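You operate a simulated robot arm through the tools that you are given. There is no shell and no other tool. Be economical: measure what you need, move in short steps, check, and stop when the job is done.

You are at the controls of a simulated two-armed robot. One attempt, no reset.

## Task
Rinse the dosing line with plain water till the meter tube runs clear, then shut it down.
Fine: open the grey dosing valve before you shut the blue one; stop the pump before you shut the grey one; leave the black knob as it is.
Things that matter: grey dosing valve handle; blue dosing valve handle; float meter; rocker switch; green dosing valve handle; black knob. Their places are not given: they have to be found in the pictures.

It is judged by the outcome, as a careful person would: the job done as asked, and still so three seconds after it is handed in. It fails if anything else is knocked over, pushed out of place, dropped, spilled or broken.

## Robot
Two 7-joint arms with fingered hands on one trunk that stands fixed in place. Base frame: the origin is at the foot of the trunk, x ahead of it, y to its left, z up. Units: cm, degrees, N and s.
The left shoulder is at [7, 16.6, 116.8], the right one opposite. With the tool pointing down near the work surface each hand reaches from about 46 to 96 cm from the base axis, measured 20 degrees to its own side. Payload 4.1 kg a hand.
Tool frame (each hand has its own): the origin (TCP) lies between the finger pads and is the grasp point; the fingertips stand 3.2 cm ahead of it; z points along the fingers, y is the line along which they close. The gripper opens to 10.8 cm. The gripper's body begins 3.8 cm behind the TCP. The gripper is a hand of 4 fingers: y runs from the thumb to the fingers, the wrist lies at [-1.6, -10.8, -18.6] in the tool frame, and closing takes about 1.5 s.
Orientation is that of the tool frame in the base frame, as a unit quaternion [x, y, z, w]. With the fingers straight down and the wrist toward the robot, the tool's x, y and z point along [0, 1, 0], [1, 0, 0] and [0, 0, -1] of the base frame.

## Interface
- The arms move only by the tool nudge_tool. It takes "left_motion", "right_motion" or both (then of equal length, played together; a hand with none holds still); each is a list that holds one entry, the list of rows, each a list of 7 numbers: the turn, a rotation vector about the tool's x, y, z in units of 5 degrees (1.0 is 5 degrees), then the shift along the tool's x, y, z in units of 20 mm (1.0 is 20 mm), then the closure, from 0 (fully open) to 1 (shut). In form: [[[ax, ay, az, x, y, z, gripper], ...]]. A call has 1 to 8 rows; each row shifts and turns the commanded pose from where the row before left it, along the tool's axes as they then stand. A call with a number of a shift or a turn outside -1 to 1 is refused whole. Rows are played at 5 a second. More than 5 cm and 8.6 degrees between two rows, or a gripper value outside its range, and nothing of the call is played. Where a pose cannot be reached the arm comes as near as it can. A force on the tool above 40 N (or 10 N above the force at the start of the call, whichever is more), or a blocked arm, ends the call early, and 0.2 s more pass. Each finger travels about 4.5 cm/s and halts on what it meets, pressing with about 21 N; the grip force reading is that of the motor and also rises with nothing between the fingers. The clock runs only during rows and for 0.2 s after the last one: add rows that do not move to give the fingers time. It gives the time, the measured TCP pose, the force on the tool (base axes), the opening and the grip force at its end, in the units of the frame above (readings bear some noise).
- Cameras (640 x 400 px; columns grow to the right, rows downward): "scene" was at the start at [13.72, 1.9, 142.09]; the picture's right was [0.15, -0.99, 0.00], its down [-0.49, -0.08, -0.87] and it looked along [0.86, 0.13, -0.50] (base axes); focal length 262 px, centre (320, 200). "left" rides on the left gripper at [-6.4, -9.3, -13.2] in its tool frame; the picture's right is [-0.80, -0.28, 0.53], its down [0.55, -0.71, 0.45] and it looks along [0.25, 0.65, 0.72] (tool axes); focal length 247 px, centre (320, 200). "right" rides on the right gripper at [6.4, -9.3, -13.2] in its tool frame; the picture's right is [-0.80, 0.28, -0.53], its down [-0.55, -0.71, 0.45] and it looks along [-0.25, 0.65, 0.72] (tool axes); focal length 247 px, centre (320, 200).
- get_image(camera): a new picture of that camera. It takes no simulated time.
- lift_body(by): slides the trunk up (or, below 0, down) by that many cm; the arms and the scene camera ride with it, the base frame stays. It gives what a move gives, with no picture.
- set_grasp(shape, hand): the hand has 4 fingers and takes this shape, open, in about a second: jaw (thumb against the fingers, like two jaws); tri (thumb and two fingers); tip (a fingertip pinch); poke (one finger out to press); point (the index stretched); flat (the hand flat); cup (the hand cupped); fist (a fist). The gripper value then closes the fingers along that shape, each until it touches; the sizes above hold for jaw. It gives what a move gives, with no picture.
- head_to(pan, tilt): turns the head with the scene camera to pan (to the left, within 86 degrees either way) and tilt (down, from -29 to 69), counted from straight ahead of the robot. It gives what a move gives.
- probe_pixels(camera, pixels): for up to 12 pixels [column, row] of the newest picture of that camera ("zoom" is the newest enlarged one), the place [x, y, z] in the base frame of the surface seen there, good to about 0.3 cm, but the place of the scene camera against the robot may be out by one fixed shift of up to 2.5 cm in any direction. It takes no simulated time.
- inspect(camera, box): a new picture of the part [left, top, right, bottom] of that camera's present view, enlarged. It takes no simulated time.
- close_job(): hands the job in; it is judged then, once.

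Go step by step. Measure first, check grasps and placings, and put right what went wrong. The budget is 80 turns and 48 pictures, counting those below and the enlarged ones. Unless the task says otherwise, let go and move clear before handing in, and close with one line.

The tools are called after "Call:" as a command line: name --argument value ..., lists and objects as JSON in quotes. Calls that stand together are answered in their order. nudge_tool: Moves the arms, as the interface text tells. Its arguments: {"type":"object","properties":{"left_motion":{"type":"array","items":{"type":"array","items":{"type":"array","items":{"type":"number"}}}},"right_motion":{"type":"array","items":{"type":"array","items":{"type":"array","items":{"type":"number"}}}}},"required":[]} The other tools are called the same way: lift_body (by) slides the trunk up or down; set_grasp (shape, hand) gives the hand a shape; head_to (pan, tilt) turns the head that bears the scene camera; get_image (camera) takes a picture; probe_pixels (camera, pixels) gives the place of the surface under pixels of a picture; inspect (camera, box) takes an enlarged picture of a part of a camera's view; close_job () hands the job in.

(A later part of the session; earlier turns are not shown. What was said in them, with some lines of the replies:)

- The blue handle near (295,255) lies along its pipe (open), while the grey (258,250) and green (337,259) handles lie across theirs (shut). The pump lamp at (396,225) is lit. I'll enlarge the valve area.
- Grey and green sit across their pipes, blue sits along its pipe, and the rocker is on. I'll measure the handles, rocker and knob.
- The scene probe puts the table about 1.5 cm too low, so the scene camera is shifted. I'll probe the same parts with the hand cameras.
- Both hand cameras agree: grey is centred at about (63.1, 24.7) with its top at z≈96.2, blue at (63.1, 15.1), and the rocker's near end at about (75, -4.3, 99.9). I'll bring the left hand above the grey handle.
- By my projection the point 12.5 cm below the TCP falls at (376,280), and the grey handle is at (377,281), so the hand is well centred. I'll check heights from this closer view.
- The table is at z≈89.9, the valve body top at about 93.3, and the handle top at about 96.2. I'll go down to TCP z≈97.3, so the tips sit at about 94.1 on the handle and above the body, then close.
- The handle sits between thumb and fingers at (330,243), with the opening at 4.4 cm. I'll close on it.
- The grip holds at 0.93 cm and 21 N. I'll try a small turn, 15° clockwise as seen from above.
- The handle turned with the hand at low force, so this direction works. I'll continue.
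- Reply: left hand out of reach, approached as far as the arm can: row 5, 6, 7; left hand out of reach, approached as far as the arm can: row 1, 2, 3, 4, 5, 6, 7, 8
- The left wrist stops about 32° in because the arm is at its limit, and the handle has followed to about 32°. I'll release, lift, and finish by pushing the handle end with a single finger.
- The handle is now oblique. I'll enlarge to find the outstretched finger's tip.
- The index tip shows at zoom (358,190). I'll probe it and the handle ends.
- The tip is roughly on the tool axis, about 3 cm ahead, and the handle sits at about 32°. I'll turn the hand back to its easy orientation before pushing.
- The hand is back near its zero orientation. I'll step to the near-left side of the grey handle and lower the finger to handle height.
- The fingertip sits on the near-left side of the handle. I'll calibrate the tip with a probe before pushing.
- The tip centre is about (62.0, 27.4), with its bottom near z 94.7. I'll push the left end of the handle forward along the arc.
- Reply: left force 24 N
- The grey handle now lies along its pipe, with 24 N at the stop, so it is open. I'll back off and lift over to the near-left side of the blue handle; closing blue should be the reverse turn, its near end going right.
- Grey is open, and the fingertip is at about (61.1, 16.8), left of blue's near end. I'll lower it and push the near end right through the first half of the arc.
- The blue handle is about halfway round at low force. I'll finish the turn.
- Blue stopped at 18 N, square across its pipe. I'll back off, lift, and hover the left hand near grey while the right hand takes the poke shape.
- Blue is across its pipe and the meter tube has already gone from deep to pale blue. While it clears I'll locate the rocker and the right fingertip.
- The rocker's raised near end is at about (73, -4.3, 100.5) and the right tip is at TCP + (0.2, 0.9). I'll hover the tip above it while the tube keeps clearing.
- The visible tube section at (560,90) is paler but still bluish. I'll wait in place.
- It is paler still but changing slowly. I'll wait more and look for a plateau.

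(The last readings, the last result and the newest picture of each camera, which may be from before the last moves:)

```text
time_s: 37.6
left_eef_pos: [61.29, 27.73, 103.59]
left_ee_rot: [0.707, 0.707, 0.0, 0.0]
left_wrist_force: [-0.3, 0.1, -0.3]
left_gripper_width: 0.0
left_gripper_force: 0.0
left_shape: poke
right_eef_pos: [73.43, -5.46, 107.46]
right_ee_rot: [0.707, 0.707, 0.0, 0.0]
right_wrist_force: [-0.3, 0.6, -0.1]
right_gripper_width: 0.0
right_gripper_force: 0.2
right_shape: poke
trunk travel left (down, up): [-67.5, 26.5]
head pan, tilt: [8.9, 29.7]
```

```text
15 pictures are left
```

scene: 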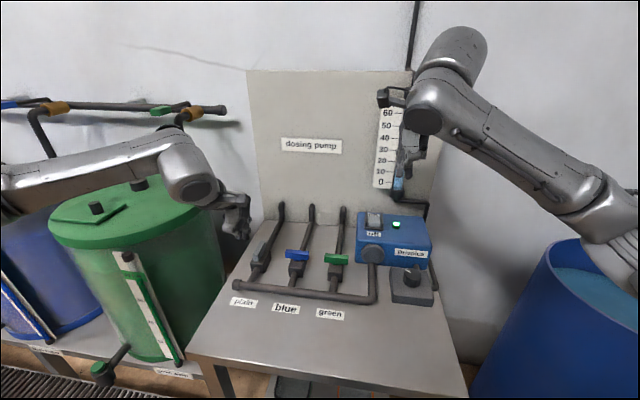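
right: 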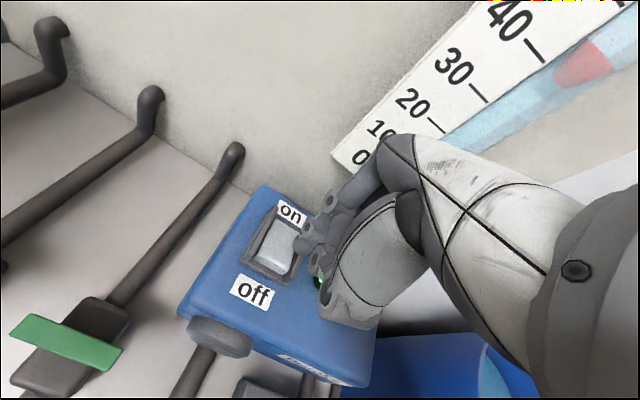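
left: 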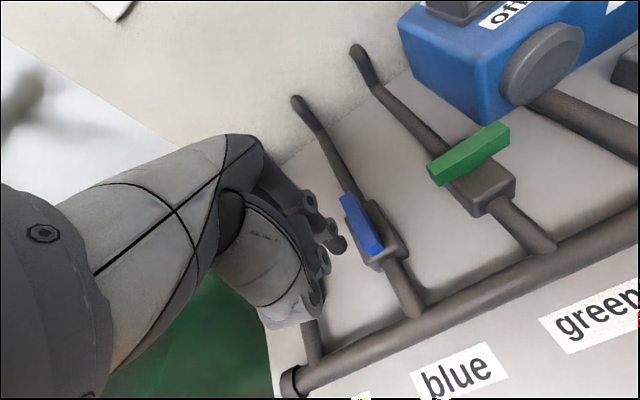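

The tube looks the same as 7 s ago, so it has levelled off. I'll enlarge the tube to confirm.

Call:
inspect --camera "right" --box '[430, 0, 640, 150]'

Call:
inspect --camera "scene" --box '[220, 190, 380, 290]'

```text
2.67 times, centred on (535, 75) of right
```

zoom: 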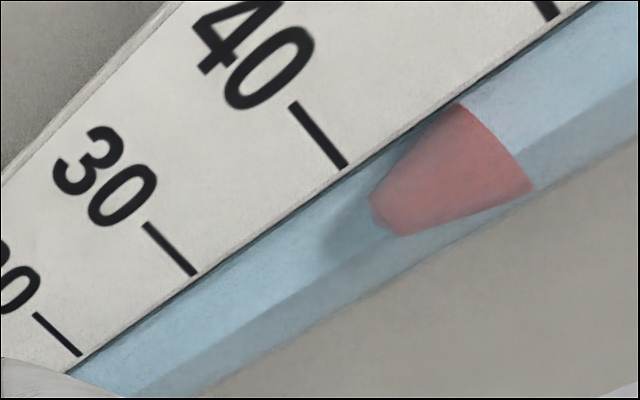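

```text
4.00 times, centred on (300, 240) of scene
```

zoom: 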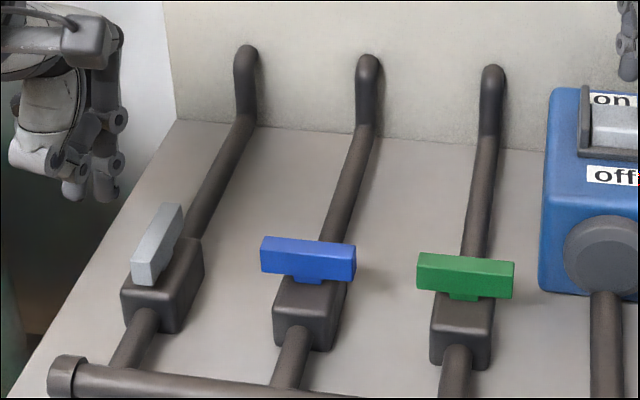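

Valves are right: grey along its pipe, blue and green across. The tube is see-through, but I'll wait a bit longer and compare the same view.

Call:
nudge_tool --right_motion '[[[0, 0, 0, 0, 0, 0, 0], [0, 0, 0, 0, 0, 0, 0], [0, 0, 0, 0, 0, 0, 0], [0, 0, 0, 0, 0, 0, 0], [0, 0, 0, 0, 0, 0, 0], [0, 0, 0, 0, 0, 0, 0], [0, 0, 0, 0, 0, 0, 0], [0, 0, 0, 0, 0, 0, 0]]]'

Call:
nudge_tool --right_motion '[[[0, 0, 0, 0, 0, 0, 0], [0, 0, 0, 0, 0, 0, 0], [0, 0, 0, 0, 0, 0, 0], [0, 0, 0, 0, 0, 0, 0], [0, 0, 0, 0, 0, 0, 0], [0, 0, 0, 0, 0, 0, 0], [0, 0, 0, 0, 0, 0, 0], [0, 0, 0, 0, 0, 0, 0]]]'

Call:
nudge_tool --right_motion '[[[0, 0, 0, 0, 0, 0, 0], [0, 0, 0, 0, 0, 0, 0], [0, 0, 0, 0, 0, 0, 0], [0, 0, 0, 0, 0, 0, 0], [0, 0, 0, 0, 0, 0, 0], [0, 0, 0, 0, 0, 0, 0], [0, 0, 0, 0, 0, 0, 0], [0, 0, 0, 0, 0, 0, 0]]]'

Call:
nudge_tool --right_motion '[[[0, 0, 0, 0, 0, 0, 0], [0, 0, 0, 0, 0, 0, 0], [0, 0, 0, 0, 0, 0, 0], [0, 0, 0, 0, 0, 0, 0], [0, 0, 0, 0, 0, 0, 0], [0, 0, 0, 0, 0, 0, 0], [0, 0, 0, 0, 0, 0, 0], [0, 0, 0, 0, 0, 0, 0]]]'

Call:
inspect --camera "right" --box '[430, 0, 640, 150]'

```text
time_s: 39.4
left_eef_pos: [61.14, 27.65, 103.55]
left_ee_rot: [0.708, 0.707, 0.0, -0.001]
left_wrist_force: [-0.8, 1.0, 0.5]
left_gripper_width: 0.02
left_gripper_force: 0.0
left_shape: poke
right_eef_pos: [73.58, -5.32, 107.33]
right_ee_rot: [0.707, 0.707, 0.0, 0.0]
right_wrist_force: [0.5, -0.7, 0.2]
right_gripper_width: 0.01
right_gripper_force: 0.1
right_shape: poke
trunk travel left (down, up): [-67.5, 26.5]
head pan, tilt: [8.9, 29.7]
```

```text
time_s: 41.2
left_eef_pos: [61.21, 27.81, 103.45]
left_ee_rot: [0.708, 0.706, 0.001, 0.0]
left_wrist_force: [-0.4, 0.2, -0.1]
left_gripper_width: 0.0
left_gripper_force: 0.1
left_shape: poke
right_eef_pos: [73.48, -5.35, 107.41]
right_ee_rot: [0.707, 0.707, 0.0, -0.001]
right_wrist_force: [-0.6, -0.1, -0.2]
right_gripper_width: 0.0
right_gripper_force: 0.1
right_shape: poke
trunk travel left (down, up): [-67.5, 26.5]
head pan, tilt: [8.9, 29.7]
```

```text
time_s: 43.0
left_eef_pos: [61.16, 27.62, 103.56]
left_ee_rot: [0.708, 0.706, 0.001, -0.001]
left_wrist_force: [0.1, 0.7, 1.0]
left_gripper_width: 0.0
left_gripper_force: 0.0
left_shape: poke
right_eef_pos: [73.45, -5.41, 107.42]
right_ee_rot: [0.706, 0.708, 0.0, 0.0]
right_wrist_force: [1.4, -0.4, -0.7]
right_gripper_width: 0.0
right_gripper_force: 0.0
right_shape: poke
trunk travel left (down, up): [-67.5, 26.5]
head pan, tilt: [8.9, 29.7]
```

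```text
time_s: 44.8
left_eef_pos: [61.21, 27.71, 103.56]
left_ee_rot: [0.707, 0.707, 0.0, 0.0]
left_wrist_force: [-0.8, -0.1, 0.0]
left_gripper_width: 0.03
left_gripper_force: 0.1
left_shape: poke
right_eef_pos: [73.5, -5.3, 107.29]
right_ee_rot: [0.707, 0.707, -0.001, 0.0]
right_wrist_force: [-0.5, -0.7, 0.8]
right_gripper_width: 0.0
right_gripper_force: 0.1
right_shape: poke
trunk travel left (down, up): [-67.5, 26.5]
head pan, tilt: [8.9, 29.7]
```

```text
2.67 times, centred on (535, 75) of right
```

zoom: 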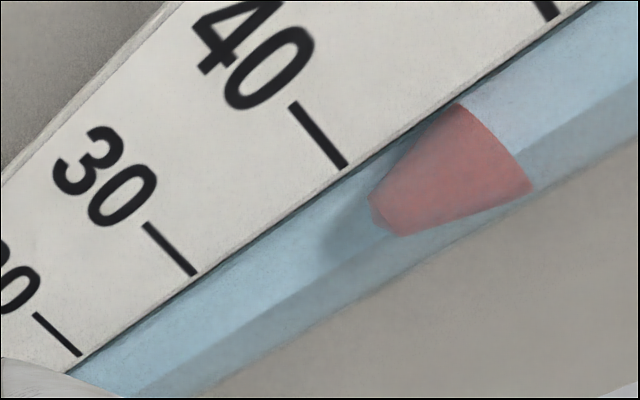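

The view is identical after 7 s, so the tube runs clear. Now I'll press the near (off) end of the rocker.

Call:
nudge_tool --right_motion '[[[0, 0, 0, 0, 0, 0.9, 0], [0, 0, 0, 0, 0, 0.7, 0], [0, 0, 0, 0, 0, 0.4, 0], [0, 0, 0, 0, 0, 0.3, 0], [0, 0, 0, 0, 0, 0.3, 0]]]'

Call:
inspect --camera "right" --box '[210, 170, 410, 310]'

```text
time_s: 46.0
left_eef_pos: [61.1, 27.73, 103.6]
left_ee_rot: [0.708, 0.707, 0.001, 0.0]
left_wrist_force: [1.5, 0.3, -0.4]
left_gripper_width: 0.01
left_gripper_force: 0.1
left_shape: poke
right_eef_pos: [73.68, -5.19, 103.38]
right_ee_rot: [0.708, 0.707, 0.009, 0.004]
right_wrist_force: [-3.4, 1.5, 19.8]
right_gripper_width: 0.01
right_gripper_force: 0.0
right_shape: poke
trunk travel left (down, up): [-67.5, 26.5]
head pan, tilt: [8.9, 29.7]
stopped in row 5 (right hand): the force on the tool passed its limit (the readings are from after the stop); the commanded pose is now the measured one
```

```text
2.86 times, centred on (310, 240) of right
```

zoom: 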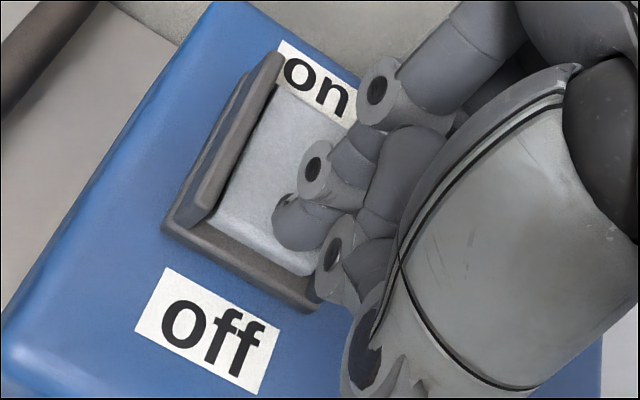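

The press ended at the force limit with the tip a bit right of the rocker's centre. I'll lift and see whether it flipped.

Call:
nudge_tool --right_motion '[[[0, 0, 0, 0, 0, -1, 0], [0, 0, 0, 0, 0, -0.8, 0]]]'

Call:
inspect --camera "right" --box '[210, 170, 410, 310]'

```text
time_s: 46.6
left_eef_pos: [61.17, 27.89, 103.56]
left_ee_rot: [0.708, 0.706, 0.001, 0.0]
left_wrist_force: [0.1, 0.9, -0.5]
left_gripper_width: 0.0
left_gripper_force: 0.0
left_shape: poke
right_eef_pos: [73.61, -5.33, 106.57]
right_ee_rot: [0.707, 0.707, 0.006, 0.003]
right_wrist_force: [-0.1, -0.6, -0.2]
right_gripper_width: 0.0
right_gripper_force: 0.0
right_shape: poke
trunk travel left (down, up): [-67.5, 26.5]
head pan, tilt: [8.9, 29.7]
```

```text
2.86 times, centred on (310, 240) of right
```

zoom: 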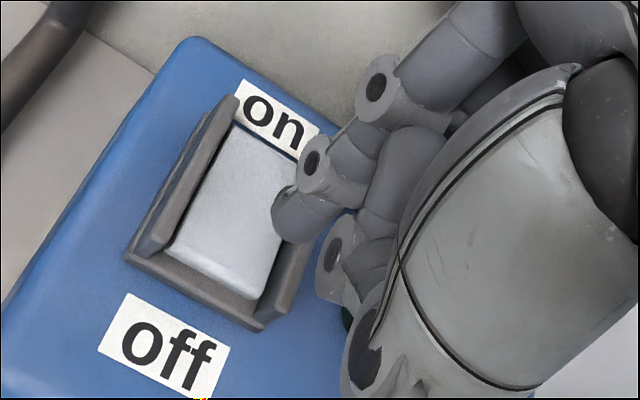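

The lamp fragment at zoom (347,318) looks dark. I'll check from the scene camera.

Call:
inspect --camera "scene" --box '[340, 80, 460, 280]'

```text
2.00 times, centred on (400, 180) of scene
```

zoom: 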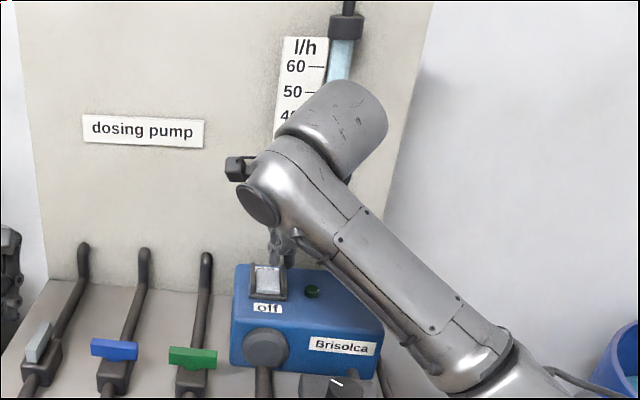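

The lamp is dark, so the pump is off. Now I'll lower the left finger beside grey's near end and start the closing push, raising the right hand clear at the same time.

Call:
nudge_tool --left_motion '[[[0, 0, 0, 0, -0.12, 1, 0], [0, 0, 0, 0, 0, 1, 0], [0, 0, 0, 0, 0, 1, 0], [0, 0, 0, -0.36, -0.07, 0, 0], [0, 0, 0, -0.4, -0.07, 0, 0], [0, 0, 0, -0.4, -0.06, 0, 0]]]' --right_motion '[[[0, 0, 0, 0, 0, -1, 0], [0, 0, 0, 0, 0, -1, 0], [0, 0, 0, -0.3, -0.3, -1, 0], [0, 0, 0, -0.6, -0.3, -1, 0], [0, 0, 0, -0.8, -0.3, -1, 0], [0, 0, 0, -1, -0.3, -1, 0]]]'

Call:
inspect --camera "left" --box '[230, 170, 420, 330]'

```text
time_s: 48.0
left_eef_pos: [60.35, 25.35, 97.59]
left_ee_rot: [0.707, 0.707, 0.001, 0.0]
left_wrist_force: [-0.2, 0.4, 1.9]
left_gripper_width: 0.0
left_gripper_force: 0.0
left_shape: poke
right_eef_pos: [70.87, -11.04, 118.61]
right_ee_rot: [0.707, 0.707, 0.006, 0.003]
right_wrist_force: [-0.6, -1.1, 0.0]
right_gripper_width: 0.0
right_gripper_force: 0.1
right_shape: poke
trunk travel left (down, up): [-67.5, 26.5]
head pan, tilt: [8.9, 29.7]
```

```text
2.50 times, centred on (325, 250) of left
```

zoom: 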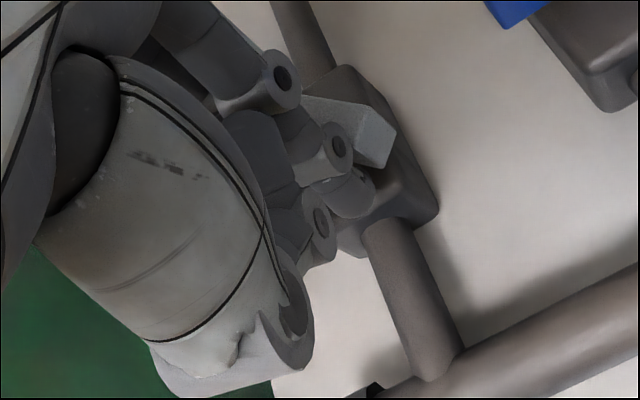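

Grey is turning as blue did. I'll finish the turn with the same arc.

Call:
nudge_tool --left_motion '[[[0, 0, 0, -0.4, 0.2, 0, 0], [0, 0, 0, -0.35, 0.3, 0, 0], [0, 0, 0, -0.05, 0.2, 0, 0], [0, 0, 0, 0, 0.17, 0, 0]]]' --right_motion '[[[0, 0, 0, -1, -0.5, -1, 0], [0, 0, 0, -1, -0.5, -1, 0], [0, 0, 0, -1, -0.5, -1, 0], [0, 0, 0, 0, 0, -1, 0]]]'

Call:
inspect --camera "left" --box '[230, 170, 420, 330]'

```text
time_s: 49.0
left_eef_pos: [61.76, 23.64, 97.84]
left_ee_rot: [0.708, 0.706, 0.0, 0.002]
left_wrist_force: [-21.3, -3.1, 5.4]
left_gripper_width: 0.02
left_gripper_force: 0.0
left_shape: poke
right_eef_pos: [67.39, -16.84, 126.74]
right_ee_rot: [0.708, 0.707, 0.007, 0.005]
right_wrist_force: [0.0, -0.3, 0.4]
right_gripper_width: 0.0
right_gripper_force: 0.0
right_shape: poke
trunk travel left (down, up): [-67.5, 26.5]
head pan, tilt: [8.9, 29.7]
```

```text
2.50 times, centred on (325, 250) of left
```

zoom: 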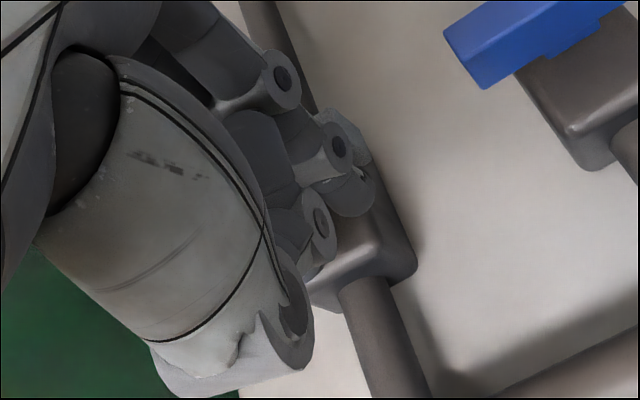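

Grey hit its stop at 21 N. I'll back off, lift clear and check the whole scene.

Call:
nudge_tool --left_motion '[[[0, 0, 0, 0, -0.6, 0, 0], [0, 0, 0, 0, 0, -1, 0], [0, 0, 0, 0, 0, -1, 0], [0, 0, 0, 0, 0, -1, 0], [0, 0, 0, 0.5, -0.3, -1, 0], [0, 0, 0, 0.8, -0.3, -1, 0], [0, 0, 0, 0.8, -0.3, -1, 0], [0, 0, 0, 0.8, -0.3, -1, 0]]]'

Call:
get_image --camera "scene"

Call:
inspect --camera "scene" --box '[220, 80, 460, 310]'

Call:
get_image --camera "right"

```text
time_s: 50.8
left_eef_pos: [58.69, 29.71, 111.69]
left_ee_rot: [0.708, 0.706, 0.001, 0.001]
left_wrist_force: [-0.2, 0.2, 0.0]
left_gripper_width: 0.0
left_gripper_force: 0.0
left_shape: poke
right_eef_pos: [67.79, -16.8, 126.54]
right_ee_rot: [0.707, 0.707, 0.006, 0.004]
right_wrist_force: [-0.2, 0.1, 0.6]
right_gripper_width: 0.01
right_gripper_force: 0.1
right_shape: poke
trunk travel left (down, up): [-67.5, 26.5]
head pan, tilt: [8.9, 29.7]
```

```text
6 pictures are left
```

scene: 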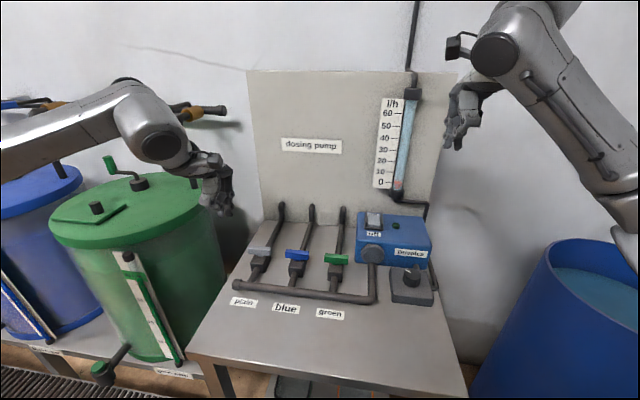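

```text
1.74 times, centred on (340, 195) of scene
```

zoom: 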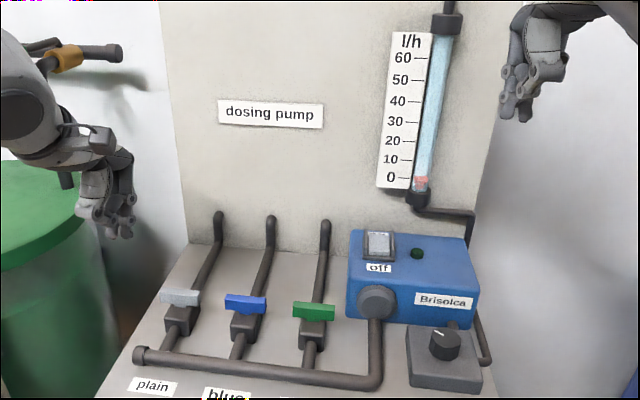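

```text
4 pictures are left
```

right: 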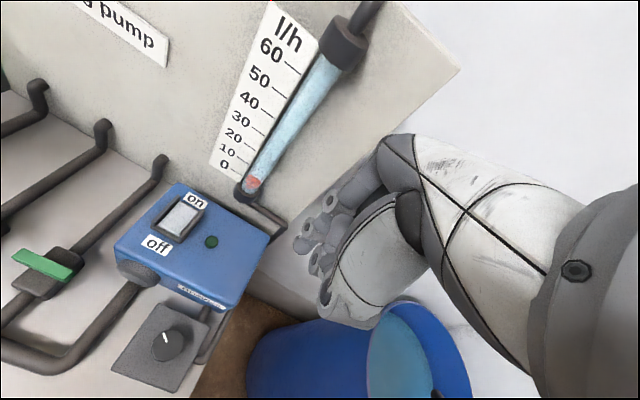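

All three handles lie across their pipes, the lamp is dark, the float rests at 0 in a clear tube, the knob is unmoved and both hands are clear, so I'm handing in.

Call:
close_job

```text
The job is handed in.
```

The dosing line was rinsed with plain water until the meter tube ran clear. I opened grey before shutting blue and stopped the pump before shutting grey; the black knob was left alone.
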